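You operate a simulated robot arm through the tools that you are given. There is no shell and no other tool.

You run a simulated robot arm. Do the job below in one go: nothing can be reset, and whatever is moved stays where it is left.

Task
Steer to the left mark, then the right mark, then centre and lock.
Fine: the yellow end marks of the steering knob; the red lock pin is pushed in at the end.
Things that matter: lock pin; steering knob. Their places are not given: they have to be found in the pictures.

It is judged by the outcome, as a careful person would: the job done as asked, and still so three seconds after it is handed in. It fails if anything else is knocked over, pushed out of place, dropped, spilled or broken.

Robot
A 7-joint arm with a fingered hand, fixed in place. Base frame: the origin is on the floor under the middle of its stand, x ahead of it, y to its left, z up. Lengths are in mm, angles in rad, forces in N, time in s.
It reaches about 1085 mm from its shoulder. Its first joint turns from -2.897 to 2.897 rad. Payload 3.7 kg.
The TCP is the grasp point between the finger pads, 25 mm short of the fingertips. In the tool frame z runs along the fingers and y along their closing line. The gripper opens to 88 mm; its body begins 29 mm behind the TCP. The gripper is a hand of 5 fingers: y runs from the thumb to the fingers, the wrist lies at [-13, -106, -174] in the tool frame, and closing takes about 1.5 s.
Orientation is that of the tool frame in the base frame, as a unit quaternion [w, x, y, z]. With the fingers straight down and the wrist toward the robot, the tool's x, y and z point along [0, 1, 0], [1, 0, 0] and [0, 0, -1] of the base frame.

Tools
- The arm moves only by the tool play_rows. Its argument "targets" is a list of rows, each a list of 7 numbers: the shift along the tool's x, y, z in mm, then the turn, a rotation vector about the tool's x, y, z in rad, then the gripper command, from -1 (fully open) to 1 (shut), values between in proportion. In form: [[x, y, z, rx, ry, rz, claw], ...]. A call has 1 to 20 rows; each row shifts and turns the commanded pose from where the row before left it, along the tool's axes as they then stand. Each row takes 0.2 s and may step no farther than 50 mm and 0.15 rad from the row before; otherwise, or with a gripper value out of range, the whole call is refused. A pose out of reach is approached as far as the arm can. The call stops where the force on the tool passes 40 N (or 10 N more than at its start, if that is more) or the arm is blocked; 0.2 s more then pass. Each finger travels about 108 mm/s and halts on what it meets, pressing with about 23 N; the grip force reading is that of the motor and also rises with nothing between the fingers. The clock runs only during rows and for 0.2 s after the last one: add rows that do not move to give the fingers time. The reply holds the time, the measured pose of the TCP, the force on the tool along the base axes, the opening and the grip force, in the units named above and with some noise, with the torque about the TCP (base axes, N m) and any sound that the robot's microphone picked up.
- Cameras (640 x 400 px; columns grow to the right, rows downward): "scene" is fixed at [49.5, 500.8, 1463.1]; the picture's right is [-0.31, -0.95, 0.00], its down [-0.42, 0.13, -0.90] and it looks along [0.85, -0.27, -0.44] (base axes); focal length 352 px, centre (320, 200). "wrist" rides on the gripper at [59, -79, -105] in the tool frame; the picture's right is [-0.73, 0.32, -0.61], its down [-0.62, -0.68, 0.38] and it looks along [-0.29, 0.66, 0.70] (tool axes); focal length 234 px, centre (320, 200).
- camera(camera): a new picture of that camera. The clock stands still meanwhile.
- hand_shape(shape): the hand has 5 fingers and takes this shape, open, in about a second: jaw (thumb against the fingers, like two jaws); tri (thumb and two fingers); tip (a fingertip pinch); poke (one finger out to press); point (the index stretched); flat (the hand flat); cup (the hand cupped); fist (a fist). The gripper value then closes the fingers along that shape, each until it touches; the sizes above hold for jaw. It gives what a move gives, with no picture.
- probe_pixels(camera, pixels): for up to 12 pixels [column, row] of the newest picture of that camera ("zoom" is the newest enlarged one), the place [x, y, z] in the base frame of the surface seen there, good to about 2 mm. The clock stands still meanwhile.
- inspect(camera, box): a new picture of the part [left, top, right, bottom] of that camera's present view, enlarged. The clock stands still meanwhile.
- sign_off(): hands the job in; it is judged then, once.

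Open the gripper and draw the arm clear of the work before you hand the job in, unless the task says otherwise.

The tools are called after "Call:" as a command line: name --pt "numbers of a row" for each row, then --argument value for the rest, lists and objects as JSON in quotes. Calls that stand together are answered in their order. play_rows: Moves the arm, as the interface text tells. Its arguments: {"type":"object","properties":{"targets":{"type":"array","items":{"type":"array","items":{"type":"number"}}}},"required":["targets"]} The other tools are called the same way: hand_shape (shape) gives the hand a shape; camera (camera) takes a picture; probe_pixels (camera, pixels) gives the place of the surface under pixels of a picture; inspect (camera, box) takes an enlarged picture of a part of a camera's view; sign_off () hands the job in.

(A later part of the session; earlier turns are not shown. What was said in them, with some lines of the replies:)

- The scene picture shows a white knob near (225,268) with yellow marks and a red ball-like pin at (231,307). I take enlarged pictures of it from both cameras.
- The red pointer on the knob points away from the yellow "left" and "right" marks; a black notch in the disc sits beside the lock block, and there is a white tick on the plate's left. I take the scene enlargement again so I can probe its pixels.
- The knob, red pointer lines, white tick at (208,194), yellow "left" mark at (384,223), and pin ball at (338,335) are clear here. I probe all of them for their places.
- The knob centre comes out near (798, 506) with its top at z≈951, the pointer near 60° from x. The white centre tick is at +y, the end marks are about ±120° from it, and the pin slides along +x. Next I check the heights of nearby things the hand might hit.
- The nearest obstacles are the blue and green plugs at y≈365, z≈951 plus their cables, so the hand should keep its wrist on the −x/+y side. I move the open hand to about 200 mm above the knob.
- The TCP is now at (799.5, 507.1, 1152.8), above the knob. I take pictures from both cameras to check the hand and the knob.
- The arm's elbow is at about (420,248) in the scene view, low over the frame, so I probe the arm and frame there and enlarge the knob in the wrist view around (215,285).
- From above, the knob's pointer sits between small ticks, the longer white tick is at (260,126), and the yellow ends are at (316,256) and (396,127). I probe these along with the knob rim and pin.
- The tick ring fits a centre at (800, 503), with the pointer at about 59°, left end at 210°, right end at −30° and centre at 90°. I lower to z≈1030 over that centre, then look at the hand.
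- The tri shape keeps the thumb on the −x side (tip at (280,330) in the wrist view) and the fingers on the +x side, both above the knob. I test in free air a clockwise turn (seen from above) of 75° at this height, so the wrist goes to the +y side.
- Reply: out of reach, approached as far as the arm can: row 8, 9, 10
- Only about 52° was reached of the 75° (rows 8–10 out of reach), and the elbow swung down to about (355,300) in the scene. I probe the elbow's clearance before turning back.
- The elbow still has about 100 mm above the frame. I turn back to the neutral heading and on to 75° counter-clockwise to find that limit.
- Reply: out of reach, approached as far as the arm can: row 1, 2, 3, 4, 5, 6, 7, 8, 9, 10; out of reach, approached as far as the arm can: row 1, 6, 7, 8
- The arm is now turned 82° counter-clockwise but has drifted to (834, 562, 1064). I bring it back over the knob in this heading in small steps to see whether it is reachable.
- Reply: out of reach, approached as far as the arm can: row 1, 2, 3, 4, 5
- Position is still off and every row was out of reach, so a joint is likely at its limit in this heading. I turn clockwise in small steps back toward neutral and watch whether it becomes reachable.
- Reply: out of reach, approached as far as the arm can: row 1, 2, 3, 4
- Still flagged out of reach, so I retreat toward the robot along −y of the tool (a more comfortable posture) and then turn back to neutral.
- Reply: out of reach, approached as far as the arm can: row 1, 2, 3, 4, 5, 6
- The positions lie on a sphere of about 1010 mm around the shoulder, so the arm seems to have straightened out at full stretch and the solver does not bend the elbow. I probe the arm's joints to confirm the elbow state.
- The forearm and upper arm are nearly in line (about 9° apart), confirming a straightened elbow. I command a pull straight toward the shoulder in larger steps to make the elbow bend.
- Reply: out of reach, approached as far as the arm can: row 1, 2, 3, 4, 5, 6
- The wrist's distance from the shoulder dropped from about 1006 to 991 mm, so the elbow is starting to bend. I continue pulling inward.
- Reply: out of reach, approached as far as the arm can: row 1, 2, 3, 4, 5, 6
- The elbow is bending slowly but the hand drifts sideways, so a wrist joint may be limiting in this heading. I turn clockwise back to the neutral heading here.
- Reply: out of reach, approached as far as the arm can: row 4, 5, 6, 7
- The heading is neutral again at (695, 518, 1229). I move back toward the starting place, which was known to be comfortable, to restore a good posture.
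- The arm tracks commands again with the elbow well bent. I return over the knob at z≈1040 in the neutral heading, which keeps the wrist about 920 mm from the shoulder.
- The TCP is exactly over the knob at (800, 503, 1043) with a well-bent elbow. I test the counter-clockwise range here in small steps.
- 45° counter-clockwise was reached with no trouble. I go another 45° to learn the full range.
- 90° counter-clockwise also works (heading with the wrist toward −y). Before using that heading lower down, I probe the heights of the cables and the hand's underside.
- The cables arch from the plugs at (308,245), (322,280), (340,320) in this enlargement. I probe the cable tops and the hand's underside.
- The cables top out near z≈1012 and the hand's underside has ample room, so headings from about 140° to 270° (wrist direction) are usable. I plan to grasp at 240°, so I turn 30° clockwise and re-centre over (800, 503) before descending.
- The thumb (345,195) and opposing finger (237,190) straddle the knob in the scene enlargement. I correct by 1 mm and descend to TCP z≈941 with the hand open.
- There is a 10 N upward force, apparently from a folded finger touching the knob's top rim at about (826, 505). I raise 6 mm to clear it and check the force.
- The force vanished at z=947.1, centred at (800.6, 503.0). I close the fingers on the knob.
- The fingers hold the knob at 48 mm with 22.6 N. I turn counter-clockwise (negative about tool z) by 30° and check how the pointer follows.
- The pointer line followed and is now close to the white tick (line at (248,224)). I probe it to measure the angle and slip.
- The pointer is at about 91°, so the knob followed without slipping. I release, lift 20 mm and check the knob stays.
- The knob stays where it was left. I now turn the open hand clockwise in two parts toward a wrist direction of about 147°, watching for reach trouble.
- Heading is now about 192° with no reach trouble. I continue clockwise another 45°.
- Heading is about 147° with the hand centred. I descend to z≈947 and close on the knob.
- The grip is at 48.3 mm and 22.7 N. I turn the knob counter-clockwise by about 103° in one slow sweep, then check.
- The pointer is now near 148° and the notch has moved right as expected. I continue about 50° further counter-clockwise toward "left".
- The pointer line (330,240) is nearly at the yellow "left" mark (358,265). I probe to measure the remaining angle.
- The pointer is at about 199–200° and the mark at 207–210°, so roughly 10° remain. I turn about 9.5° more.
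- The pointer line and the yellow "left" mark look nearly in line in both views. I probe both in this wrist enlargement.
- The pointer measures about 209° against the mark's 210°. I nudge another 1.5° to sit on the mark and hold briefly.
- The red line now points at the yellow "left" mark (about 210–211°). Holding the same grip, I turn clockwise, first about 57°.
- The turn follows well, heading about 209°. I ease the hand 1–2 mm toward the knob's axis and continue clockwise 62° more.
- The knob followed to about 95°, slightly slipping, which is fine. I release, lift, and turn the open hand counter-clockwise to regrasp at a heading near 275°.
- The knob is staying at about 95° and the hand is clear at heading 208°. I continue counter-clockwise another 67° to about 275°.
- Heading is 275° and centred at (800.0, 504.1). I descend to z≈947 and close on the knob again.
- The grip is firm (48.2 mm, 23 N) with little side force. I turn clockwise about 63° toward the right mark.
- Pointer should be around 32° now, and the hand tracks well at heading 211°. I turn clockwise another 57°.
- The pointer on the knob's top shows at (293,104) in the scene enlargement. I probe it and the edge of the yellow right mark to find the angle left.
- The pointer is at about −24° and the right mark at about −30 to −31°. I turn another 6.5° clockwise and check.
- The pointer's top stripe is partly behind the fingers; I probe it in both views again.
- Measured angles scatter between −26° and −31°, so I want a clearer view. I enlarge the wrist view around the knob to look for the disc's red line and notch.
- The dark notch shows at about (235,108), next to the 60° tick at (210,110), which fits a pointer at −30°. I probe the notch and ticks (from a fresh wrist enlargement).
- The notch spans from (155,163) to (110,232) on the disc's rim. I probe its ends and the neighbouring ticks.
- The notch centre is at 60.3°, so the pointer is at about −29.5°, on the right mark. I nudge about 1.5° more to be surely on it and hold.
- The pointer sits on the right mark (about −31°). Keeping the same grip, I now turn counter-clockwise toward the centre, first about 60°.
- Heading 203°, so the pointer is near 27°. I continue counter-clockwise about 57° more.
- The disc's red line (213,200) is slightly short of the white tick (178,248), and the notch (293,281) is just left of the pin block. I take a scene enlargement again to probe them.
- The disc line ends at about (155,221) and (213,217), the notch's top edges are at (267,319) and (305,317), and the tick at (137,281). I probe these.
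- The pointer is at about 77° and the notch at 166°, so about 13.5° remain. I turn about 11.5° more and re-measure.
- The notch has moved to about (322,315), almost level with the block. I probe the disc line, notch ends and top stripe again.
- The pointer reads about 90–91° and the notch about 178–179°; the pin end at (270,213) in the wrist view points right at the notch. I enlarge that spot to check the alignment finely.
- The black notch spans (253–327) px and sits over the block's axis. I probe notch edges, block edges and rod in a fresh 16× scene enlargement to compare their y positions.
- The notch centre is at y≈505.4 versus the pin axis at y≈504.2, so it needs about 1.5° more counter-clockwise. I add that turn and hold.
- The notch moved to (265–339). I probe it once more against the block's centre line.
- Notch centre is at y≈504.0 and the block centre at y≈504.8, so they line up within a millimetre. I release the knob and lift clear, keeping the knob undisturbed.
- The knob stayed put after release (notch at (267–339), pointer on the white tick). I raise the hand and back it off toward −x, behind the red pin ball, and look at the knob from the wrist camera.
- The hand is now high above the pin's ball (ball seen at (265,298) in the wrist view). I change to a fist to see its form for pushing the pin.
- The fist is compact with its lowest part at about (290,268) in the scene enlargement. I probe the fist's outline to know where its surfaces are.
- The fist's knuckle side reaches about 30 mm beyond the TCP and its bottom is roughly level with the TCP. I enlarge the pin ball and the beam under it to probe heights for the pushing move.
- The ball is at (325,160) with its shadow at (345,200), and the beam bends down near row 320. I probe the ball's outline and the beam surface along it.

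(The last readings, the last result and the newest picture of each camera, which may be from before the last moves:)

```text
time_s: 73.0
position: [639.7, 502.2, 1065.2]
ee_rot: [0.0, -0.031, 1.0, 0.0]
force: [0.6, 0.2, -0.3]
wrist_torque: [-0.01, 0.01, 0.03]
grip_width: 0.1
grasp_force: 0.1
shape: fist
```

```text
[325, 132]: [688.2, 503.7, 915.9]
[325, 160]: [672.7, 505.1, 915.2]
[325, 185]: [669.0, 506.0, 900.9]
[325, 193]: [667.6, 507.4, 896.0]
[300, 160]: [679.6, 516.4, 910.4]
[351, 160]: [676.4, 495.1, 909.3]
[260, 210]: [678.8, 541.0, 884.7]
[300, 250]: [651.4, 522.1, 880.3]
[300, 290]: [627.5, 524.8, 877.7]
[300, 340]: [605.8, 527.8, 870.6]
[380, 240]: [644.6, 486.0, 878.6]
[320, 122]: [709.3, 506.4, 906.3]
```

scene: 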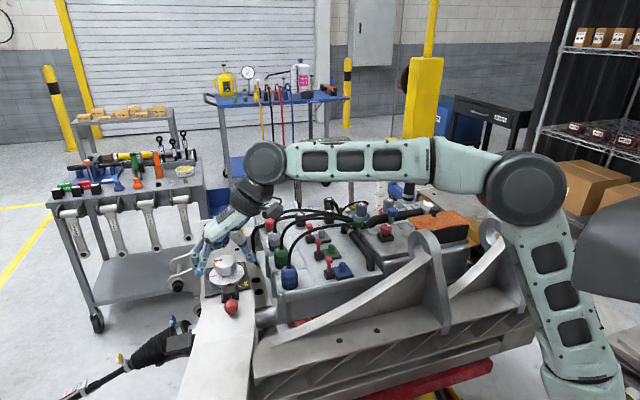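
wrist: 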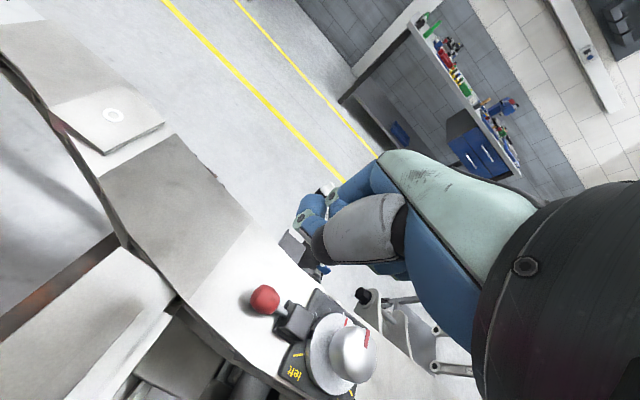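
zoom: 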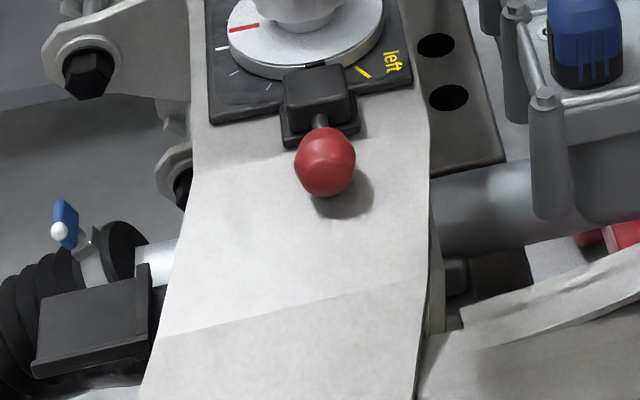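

The ball's rear face is at x≈667, z from about 892 to 917, and the beam behind it lies at z≈870–880. I turn the fist to the neutral heading (wrist toward the robot) so its knuckle face points along +x.

Call:
play_rows --pt "0 0 0 0 0 0.136 1" --pt "0 0 0 0 0 0.136 1" --pt "0 0 0 0 0 0.136 1" --pt "0 0 0 0 0 0.136 1" --pt "0 0 0 0 0 0.136 1" --pt "0 0 0 0 0 0.136 1" --pt "0 0 0 0 0 0.136 1" --pt "0 0 0 0 0 0.136 1" --pt "0 0 0 0 0 0.136 1" --pt "0 0 0 0 0 0.136 1" --pt "0 0 0 0 0 0.136 1" --pt "0 0 0 0 0 0.136 1"

Call:
camera --camera "wrist"

Call:
camera --camera "scene"

```text
time_s: 75.6
position: [639.8, 503.7, 1065.7]
ee_rot: [-0.001, 0.707, 0.707, 0.001]
force: [-1.0, -0.3, -0.5]
wrist_torque: [0.0, 0.03, -0.01]
grip_width: 0.2
grasp_force: 0.1
shape: fist
```

```text
taken
```

wrist: 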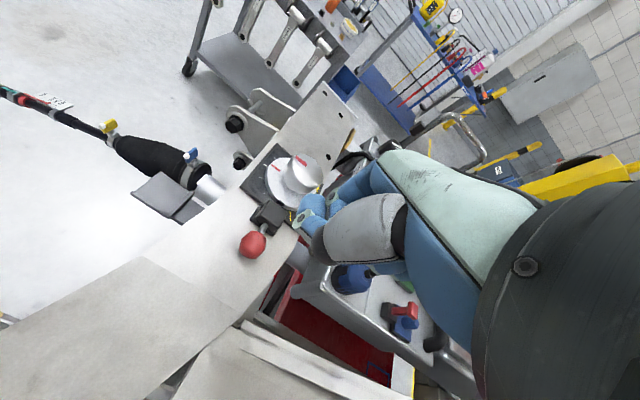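

```text
taken
```

scene: 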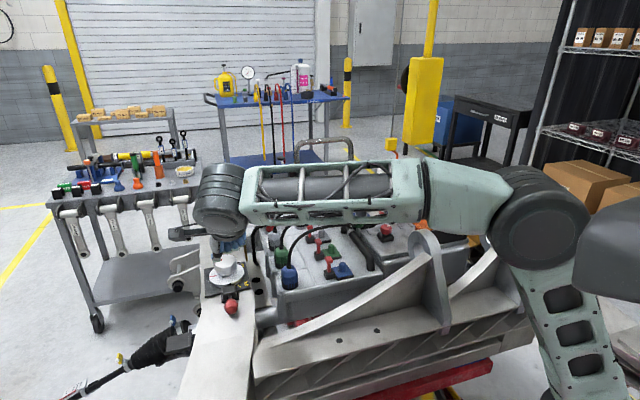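

The fist faces +x now. Before lowering, I probe the forearm, elbow and the frame lugs beneath to be sure the arm clears them.

Call:
probe_pixels --camera "scene" --pixels '[[425, 238], [500, 225], [420, 205], [330, 215], [270, 215], [470, 215], [540, 240], [530, 270], [575, 330], [350, 180], [415, 260], [480, 240]]'

```text
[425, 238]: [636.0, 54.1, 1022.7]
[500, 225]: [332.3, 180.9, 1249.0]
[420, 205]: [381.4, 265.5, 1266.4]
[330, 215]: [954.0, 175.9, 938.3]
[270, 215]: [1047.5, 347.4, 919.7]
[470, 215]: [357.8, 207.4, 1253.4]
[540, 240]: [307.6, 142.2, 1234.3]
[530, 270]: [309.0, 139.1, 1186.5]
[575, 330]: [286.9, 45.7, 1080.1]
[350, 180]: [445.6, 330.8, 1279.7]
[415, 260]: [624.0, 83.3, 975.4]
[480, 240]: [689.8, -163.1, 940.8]
```

The arm's links are well away from the frame lugs. I move back 45 mm and lower the fist behind the ball to z≈902.

Call:
play_rows --pt "0 -22 0 0 0 0 1" --pt "0 -22 0 0 0 0 1" --pt "0 0 30 0 0 0 1" --pt "0 0 30 0 0 0 1" --pt "0 0 30 0 0 0 1" --pt "0 0 30 0 0 0 1" --pt "0 0 22 0 0 0 1" --pt "0 0 22 0 0 0 1"

Call:
camera --camera "wrist"

Call:
camera --camera "scene"

```text
time_s: 77.4
position: [595.5, 504.8, 901.9]
ee_rot: [0.0, 0.707, 0.708, 0.0]
force: [-0.4, 0.2, 0.4]
wrist_torque: [0.02, -0.01, -0.01]
grip_width: 0.2
grasp_force: 0.1
shape: fist
```

```text
taken
```

wrist: 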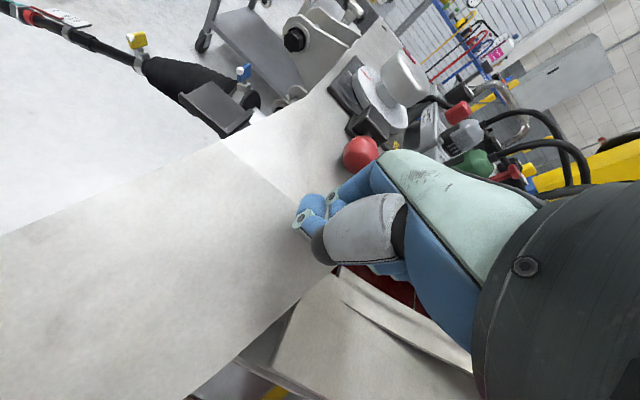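

```text
taken
```

scene: 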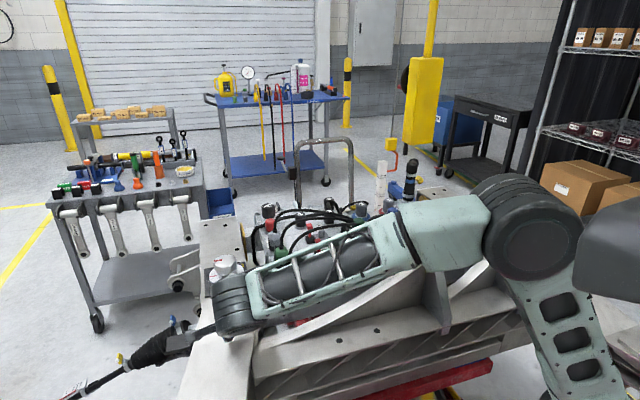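

No contact yet at (595.5, 504.8, 901.9); the wrist view shows the ball (360,153) ahead of the fist's fingers (335,195). I probe these to judge heights and gap.

Call:
inspect --camera "wrist" --box '[280, 110, 420, 250]'

```text
2.86 times, centred on (350, 180) of wrist
```

zoom: 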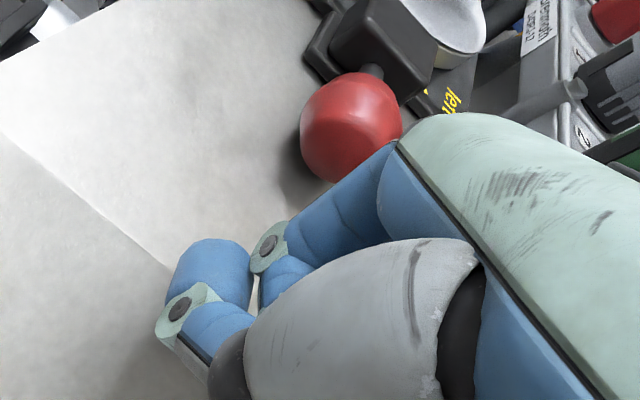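

The index finger's proximal part runs from (395,150) down to its joint at (270,240), with the ball just ahead at (350,125). I probe points on the finger and ball in this enlargement.

Call:
probe_pixels --camera "zoom" --pixels '[[350, 125], [330, 165], [370, 165], [395, 155], [340, 200], [300, 235], [268, 245], [285, 275], [200, 265], [178, 305], [330, 90], [420, 140]]'

```text
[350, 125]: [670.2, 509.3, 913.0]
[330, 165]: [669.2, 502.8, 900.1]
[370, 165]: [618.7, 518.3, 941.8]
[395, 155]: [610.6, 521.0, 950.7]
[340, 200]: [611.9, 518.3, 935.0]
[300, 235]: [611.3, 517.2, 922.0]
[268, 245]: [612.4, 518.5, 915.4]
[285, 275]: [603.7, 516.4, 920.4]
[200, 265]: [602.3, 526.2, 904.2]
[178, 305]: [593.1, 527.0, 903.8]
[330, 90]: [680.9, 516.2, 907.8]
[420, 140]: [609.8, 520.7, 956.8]
```

The fist's finger joints bottom out near z≈908, so I lower 7 mm more to meet the ball's rear, then advance 35 mm toward it (still short of contact).

Call:
play_rows --pt "0 0 7 0 0 0 1" --pt "0 9 0 0 0 0 1" --pt "0 9 0 0 0 0 1" --pt "0 9 0 0 0 0 1" --pt "0 6 0 0 0 0 1"

Call:
inspect --camera "wrist" --box '[280, 110, 420, 250]'

```text
time_s: 78.6
position: [628.7, 505.2, 895.1]
ee_rot: [0.0, 0.707, 0.708, 0.001]
force: [0.2, 0.4, 0.2]
wrist_torque: [-0.01, -0.03, -0.01]
grip_width: 0.0
grasp_force: 0.0
shape: fist
```

```text
2.86 times, centred on (350, 180) of wrist
```

zoom: 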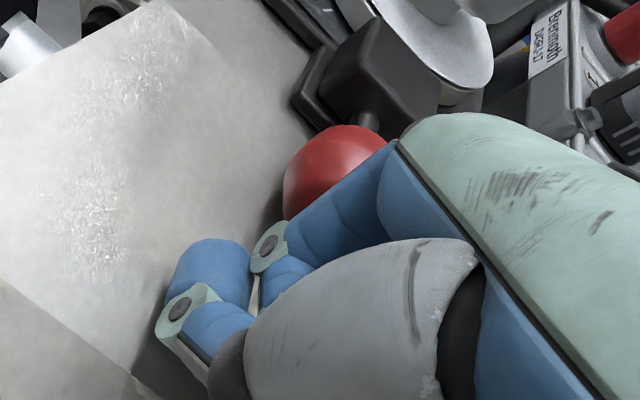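

No contact yet at x=628.7, and the ball is now just ahead of the finger wall. I advance in 3 mm steps and watch the force.

Call:
play_rows --pt "0 3 0 0 0 0 1" --pt "0 3 0 0 0 0 1" --pt "0 3 0 0 0 0 1" --pt "0 3 0 0 0 0 1"

Call:
inspect --camera "wrist" --box '[280, 110, 420, 250]'

```text
time_s: 79.6
position: [640.0, 504.2, 894.3]
ee_rot: [0.001, 0.707, 0.707, 0.0]
force: [-0.1, -0.2, -0.1]
wrist_torque: [0.0, 0.0, -0.02]
grip_width: 0.0
grasp_force: 0.0
shape: fist
```

```text
2.86 times, centred on (350, 180) of wrist
```

zoom: 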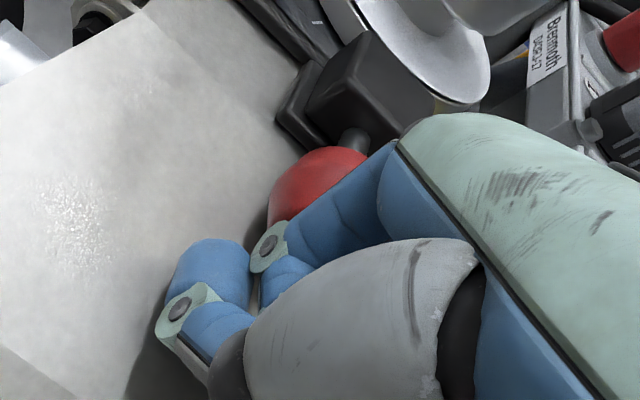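

Still no force at x=640.0. I continue in 3 mm steps.

Call:
play_rows --pt "0 3 0 0 0 0 1" --pt "0 3 0 0 0 0 1" --pt "0 3 0 0 0 0 1"

Call:
inspect --camera "wrist" --box '[280, 110, 420, 250]'

```text
time_s: 80.4
position: [649.2, 504.1, 894.8]
ee_rot: [0.0, 0.707, 0.707, 0.001]
force: [-1.7, -0.7, -0.7]
wrist_torque: [0.02, -0.04, -0.02]
grip_width: 0.1
grasp_force: 0.0
shape: fist
```

```text
2.86 times, centred on (350, 180) of wrist
```

zoom: 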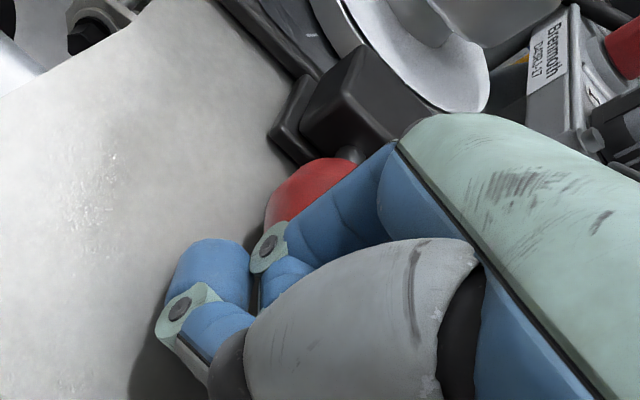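

A slight −1.7 N along x shows first contact and the rod between ball and block looks shorter. I keep pushing in small steps.

Call:
play_rows --pt "0 2 0 0 0 0 1" --pt "0 2 0 0 0 0 1" --pt "0 2 0 0 0 0 1"

Call:
inspect --camera "wrist" --box '[280, 110, 420, 250]'

```text
time_s: 81.2
position: [655.6, 503.7, 894.4]
ee_rot: [0.0, 0.707, 0.707, 0.0]
force: [-2.6, -2.3, 0.0]
wrist_torque: [0.03, -0.07, -0.06]
grip_width: 0.0
grasp_force: 0.0
shape: fist
```

```text
2.86 times, centred on (350, 180) of wrist
```

zoom: 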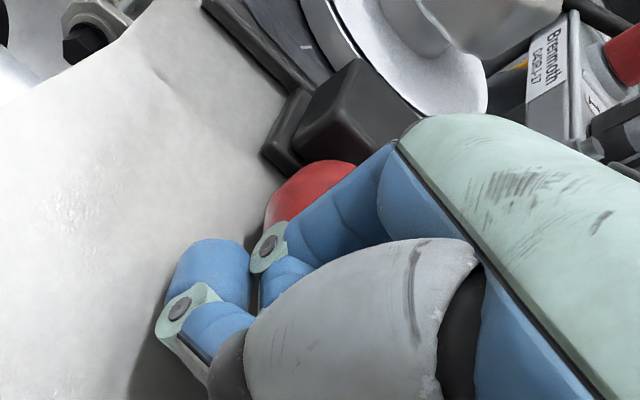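

The ball moves with the hand at only about 3 N and is close to the block now. I continue until the force rises.

Call:
play_rows --pt "0 2 0 0 0 0 1" --pt "0 2 0 0 0 0 1" --pt "0 2 0 0 0 0 1"

Call:
inspect --camera "wrist" --box '[280, 110, 420, 250]'

```text
time_s: 82.0
position: [661.2, 504.2, 896.0]
ee_rot: [0.0, 0.706, 0.709, 0.0]
force: [-10.2, -2.8, 0.9]
wrist_torque: [0.01, -0.14, -0.05]
grip_width: 80.7
grasp_force: 0.0
shape: fist
```

```text
2.86 times, centred on (350, 180) of wrist
```

zoom: 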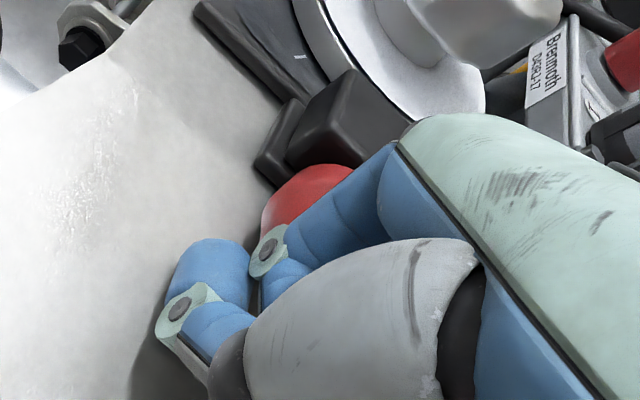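

Force rose to −10 N after roughly 13 mm of travel, and the ball is next to the block. I push a little further, gently, to be sure the pin is home.

Call:
play_rows --pt "0 1.5 0 0 0 0 1" --pt "0 1.5 0 0 0 0 1" --pt "0 0 0 0 0 0 1"

Call:
inspect --camera "wrist" --box '[300, 80, 420, 200]'

```text
time_s: 82.8
position: [665.1, 505.4, 895.4]
ee_rot: [0.0, 0.706, 0.708, 0.001]
force: [-16.6, -1.5, 4.9]
wrist_torque: [0.04, -0.29, -0.05]
grip_width: 80.7
grasp_force: 0.0
shape: fist
```

```text
3.33 times, centred on (360, 140) of wrist
```

zoom: 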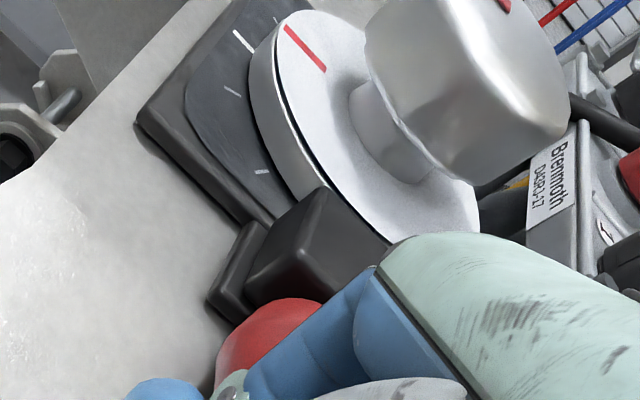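

Force is −16.6 N and the ball appears against the block at (290,300). I probe the ball and block faces to see how much gap remains.

Call:
probe_pixels --camera "zoom" --pixels '[[275, 315], [240, 345], [300, 305], [315, 310], [290, 290], [260, 270], [320, 210], [244, 42], [305, 47], [250, 330]]'

```text
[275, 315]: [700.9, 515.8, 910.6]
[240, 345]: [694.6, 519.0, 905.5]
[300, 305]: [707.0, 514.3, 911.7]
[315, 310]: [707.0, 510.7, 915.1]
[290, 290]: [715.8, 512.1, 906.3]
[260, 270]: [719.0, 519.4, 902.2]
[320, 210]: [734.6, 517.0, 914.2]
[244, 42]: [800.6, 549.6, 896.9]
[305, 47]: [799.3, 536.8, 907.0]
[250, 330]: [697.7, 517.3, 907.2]
```

The ball's front is at about x=707–715, against the block face at about 715, so the pin is close to fully in. I press a little more to seat it and then back off.

Call:
play_rows --pt "0 1.5 0 0 0 0 1" --pt "0 1.5 0 0 0 0 1" --pt "0 0 0 0 0 0 1"

```text
time_s: 83.6
position: [666.9, 503.3, 895.5]
ee_rot: [0.0, 0.706, 0.708, 0.001]
force: [-32.9, -5.3, 5.2]
wrist_torque: [0.06, -0.54, -0.09]
grip_width: 80.6
grasp_force: 0.0
shape: fist
```

The force jumped to −33 N with hardly any movement, so the pin has reached its stop. I back straight off along −x and then rise.

Call:
play_rows --pt "0 -4 0 0 0 0 1" --pt "0 -8 0 0 0 0 1" --pt "0 -15 0 0 0 0 1" --pt "0 -20 0 0 0 0 1" --pt "0 -10 -25 0 0 0 1" --pt "0 0 -40 0 0 0 1" --pt "0 0 -40 0 0 0 1" --pt "0 0 -40 0 0 0 1"

Call:
camera --camera "wrist"

Call:
camera --camera "scene"

```text
time_s: 85.4
position: [611.9, 504.4, 1039.0]
ee_rot: [0.0, 0.707, 0.708, 0.0]
force: [-1.0, 0.0, 0.4]
wrist_torque: [-0.03, -0.01, 0.01]
grip_width: 80.6
grasp_force: 0.1
shape: fist
```

```text
taken
```

wrist: 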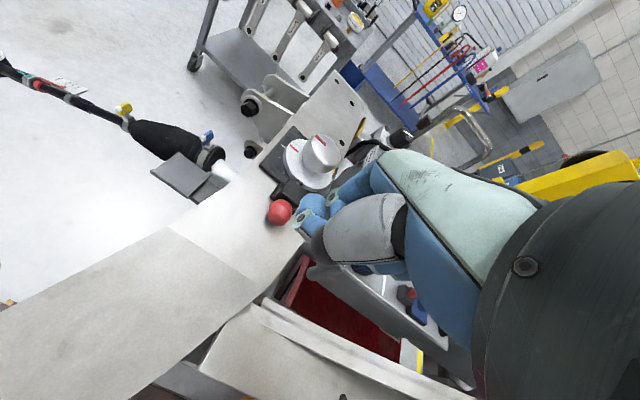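

```text
taken
```

scene: 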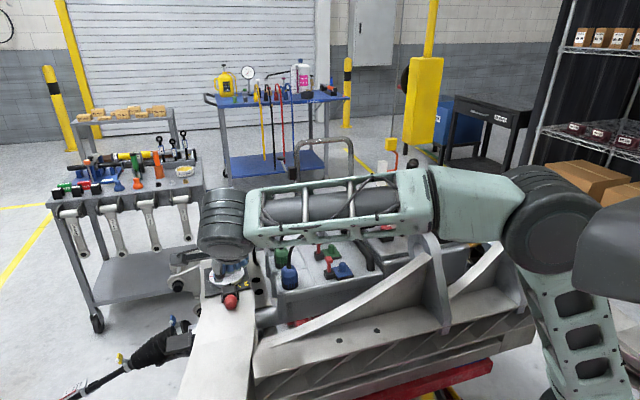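

The ball now sits closer to the block ((230,300) in the scene, (279,212) in the wrist view). I enlarge both views to verify the pin and the knob.

Call:
inspect --camera "scene" --box '[200, 250, 260, 320]'

Call:
inspect --camera "wrist" --box '[240, 110, 350, 240]'

```text
5.71 times, centred on (230, 285) of scene
```

zoom: 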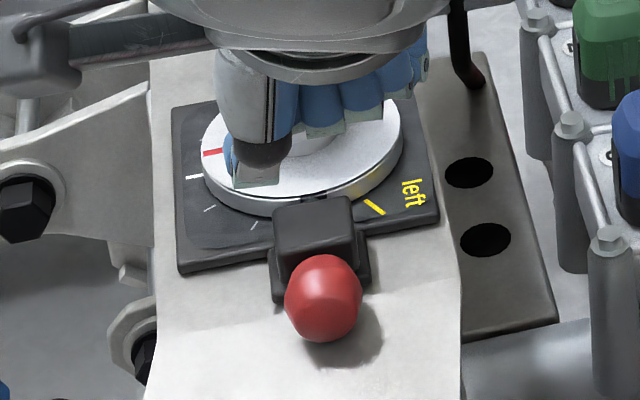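

```text
3.08 times, centred on (295, 175) of wrist
```

zoom: 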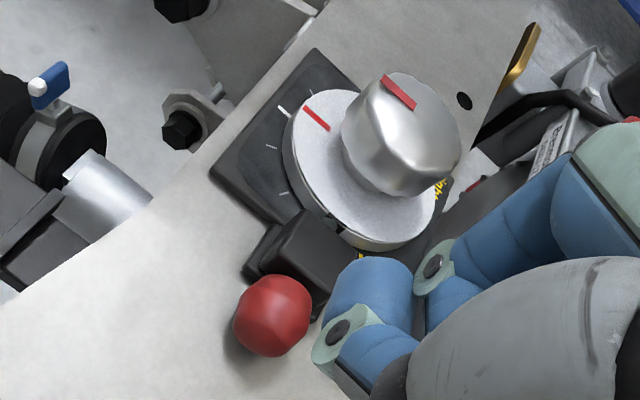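

The red line points at the white tick and the ball is pressed near the block. I raise the hand and draw it back toward the start place for a clear view.

Call:
play_rows --pt "0 0 -45 0 0 0 1" --pt "0 0 -45 0 0 0 1" --pt "0 0 -45 0 0 0 1" --pt "-30 -20 -10 0 0 0 1" --pt "-30 -20 -10 0 0 0 1" --pt "-30 -20 -10 0 0 0 1" --pt "-30 -20 -10 0 0 0 1" --pt "-30 -20 -10 0 0 0 1" --pt "-30 -20 -10 0 0 0 1" --pt "-30 -20 -10 0 0 0 1" --pt "-30 -20 -10 0 0 0 1"

Call:
hand_shape --shape "jaw"

Call:
camera --camera "scene"

Call:
inspect --camera "scene" --box '[206, 250, 250, 310]'

```text
time_s: 87.8
position: [449.6, 262.9, 1255.5]
ee_rot: [0.0, 0.706, 0.708, -0.002]
force: [0.1, 0.2, -0.7]
wrist_torque: [-0.02, -0.03, 0.0]
grip_width: 80.6
grasp_force: 0.0
shape: fist
```

```text
time_s: 88.7
position: [451.5, 264.5, 1256.0]
ee_rot: [0.0, 0.706, 0.708, 0.0]
force: [-1.4, -0.2, -0.1]
wrist_torque: [-0.02, 0.01, 0.01]
grip_width: 87.6
grasp_force: 0.2
shape: jaw
```

```text
taken
```

scene: 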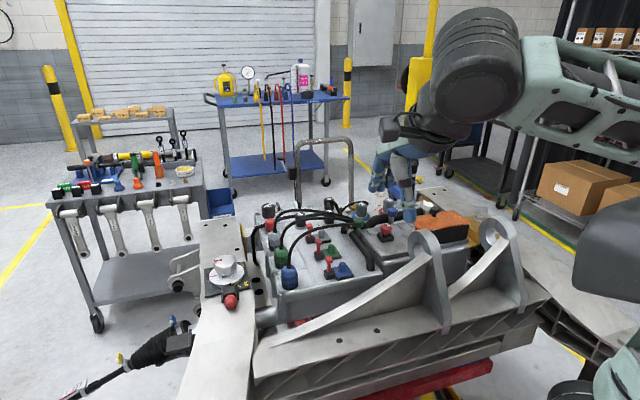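

```text
6.67 times, centred on (228, 280) of scene
```

zoom: 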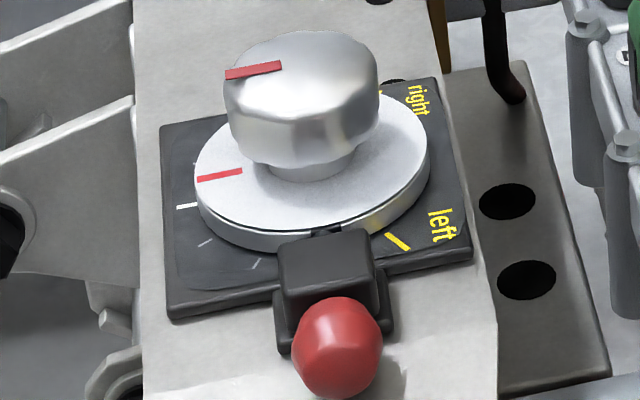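

Nothing else is disturbed; the pointer is on the white tick and the ball sits against the block. I enlarge the notch and pin to confirm that the pin tip is in the notch.

Call:
inspect --camera "scene" --box '[218, 274, 242, 298]'

Call:
camera --camera "wrist"

```text
16.00 times, centred on (230, 286) of scene
```

zoom: 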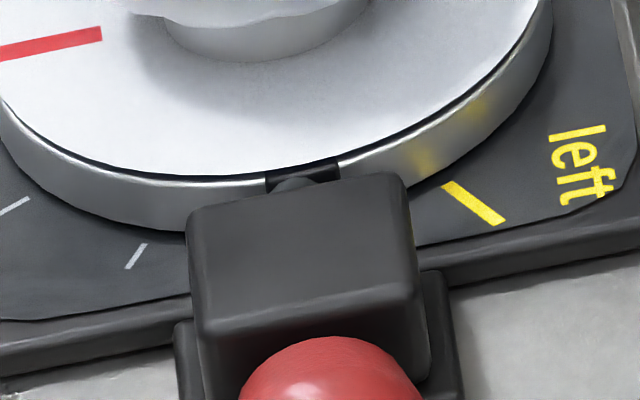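

```text
taken
```

wrist: 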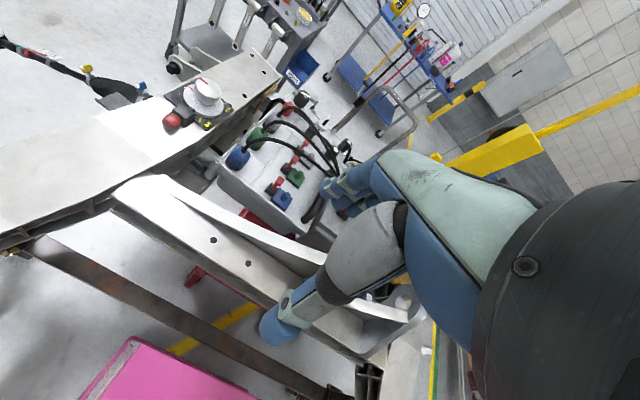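

The rounded pin tip now shows inside the notch at about (297,183). I probe the ball once more to confirm its travel against the block.

Call:
inspect --camera "scene" --box '[214, 282, 246, 314]'

```text
12.50 times, centred on (230, 298) of scene
```

zoom: 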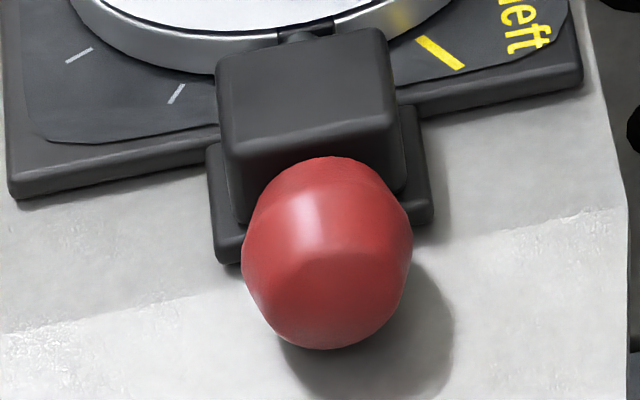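

The ball covers the lower front of the block with no rod showing. I probe the ball's top, front and rear to compare with its first position (rear at x≈668).

Call:
probe_pixels --camera "zoom" --pixels '[[328, 160], [328, 200], [328, 250], [328, 300], [328, 335], [280, 190], [230, 160], [402, 160], [305, 38]]'

```text
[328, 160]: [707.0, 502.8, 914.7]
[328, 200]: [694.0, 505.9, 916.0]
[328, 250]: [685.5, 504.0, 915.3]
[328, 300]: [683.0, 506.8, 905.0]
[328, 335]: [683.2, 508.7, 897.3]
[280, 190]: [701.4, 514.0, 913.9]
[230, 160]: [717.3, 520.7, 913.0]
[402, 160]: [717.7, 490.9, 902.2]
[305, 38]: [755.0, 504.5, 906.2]
```

The ball's rear moved from x≈668 to 683 and stayed there, which is about 15 mm to a hard stop at 33 N. The pin tip is in the notch and the pointer is on the centre tick. The hand is open and clear of the work, so I hand the job in.

Call:
sign_off

```text
The job is handed in.
```

I turned the knob to the left mark, then to the right mark, and back to centre. I then pushed the red lock pin in and handed the job in; no result has come back.

- **Left mark:** the pointer measured about 210–211°, against a mark at 210°.
- **Right mark:** the pointer measured about −31°, against a mark at about −30°.
- **Centre:** the pointer is on the white tick, and the notch lines up with the pin to within about 1 mm.
- **Lock pin:** it moved in about 15 mm and stopped hard at 33 N. The picture shows its tip inside the notch. It was still in place after I backed off.

Early on, testing how far the hand could turn, I over-stretched the arm. It drifted off position in free air above the work, and I brought it back before touching anything. The final pictures show nothing else moved or knocked over. The hand is open and clear of the work.
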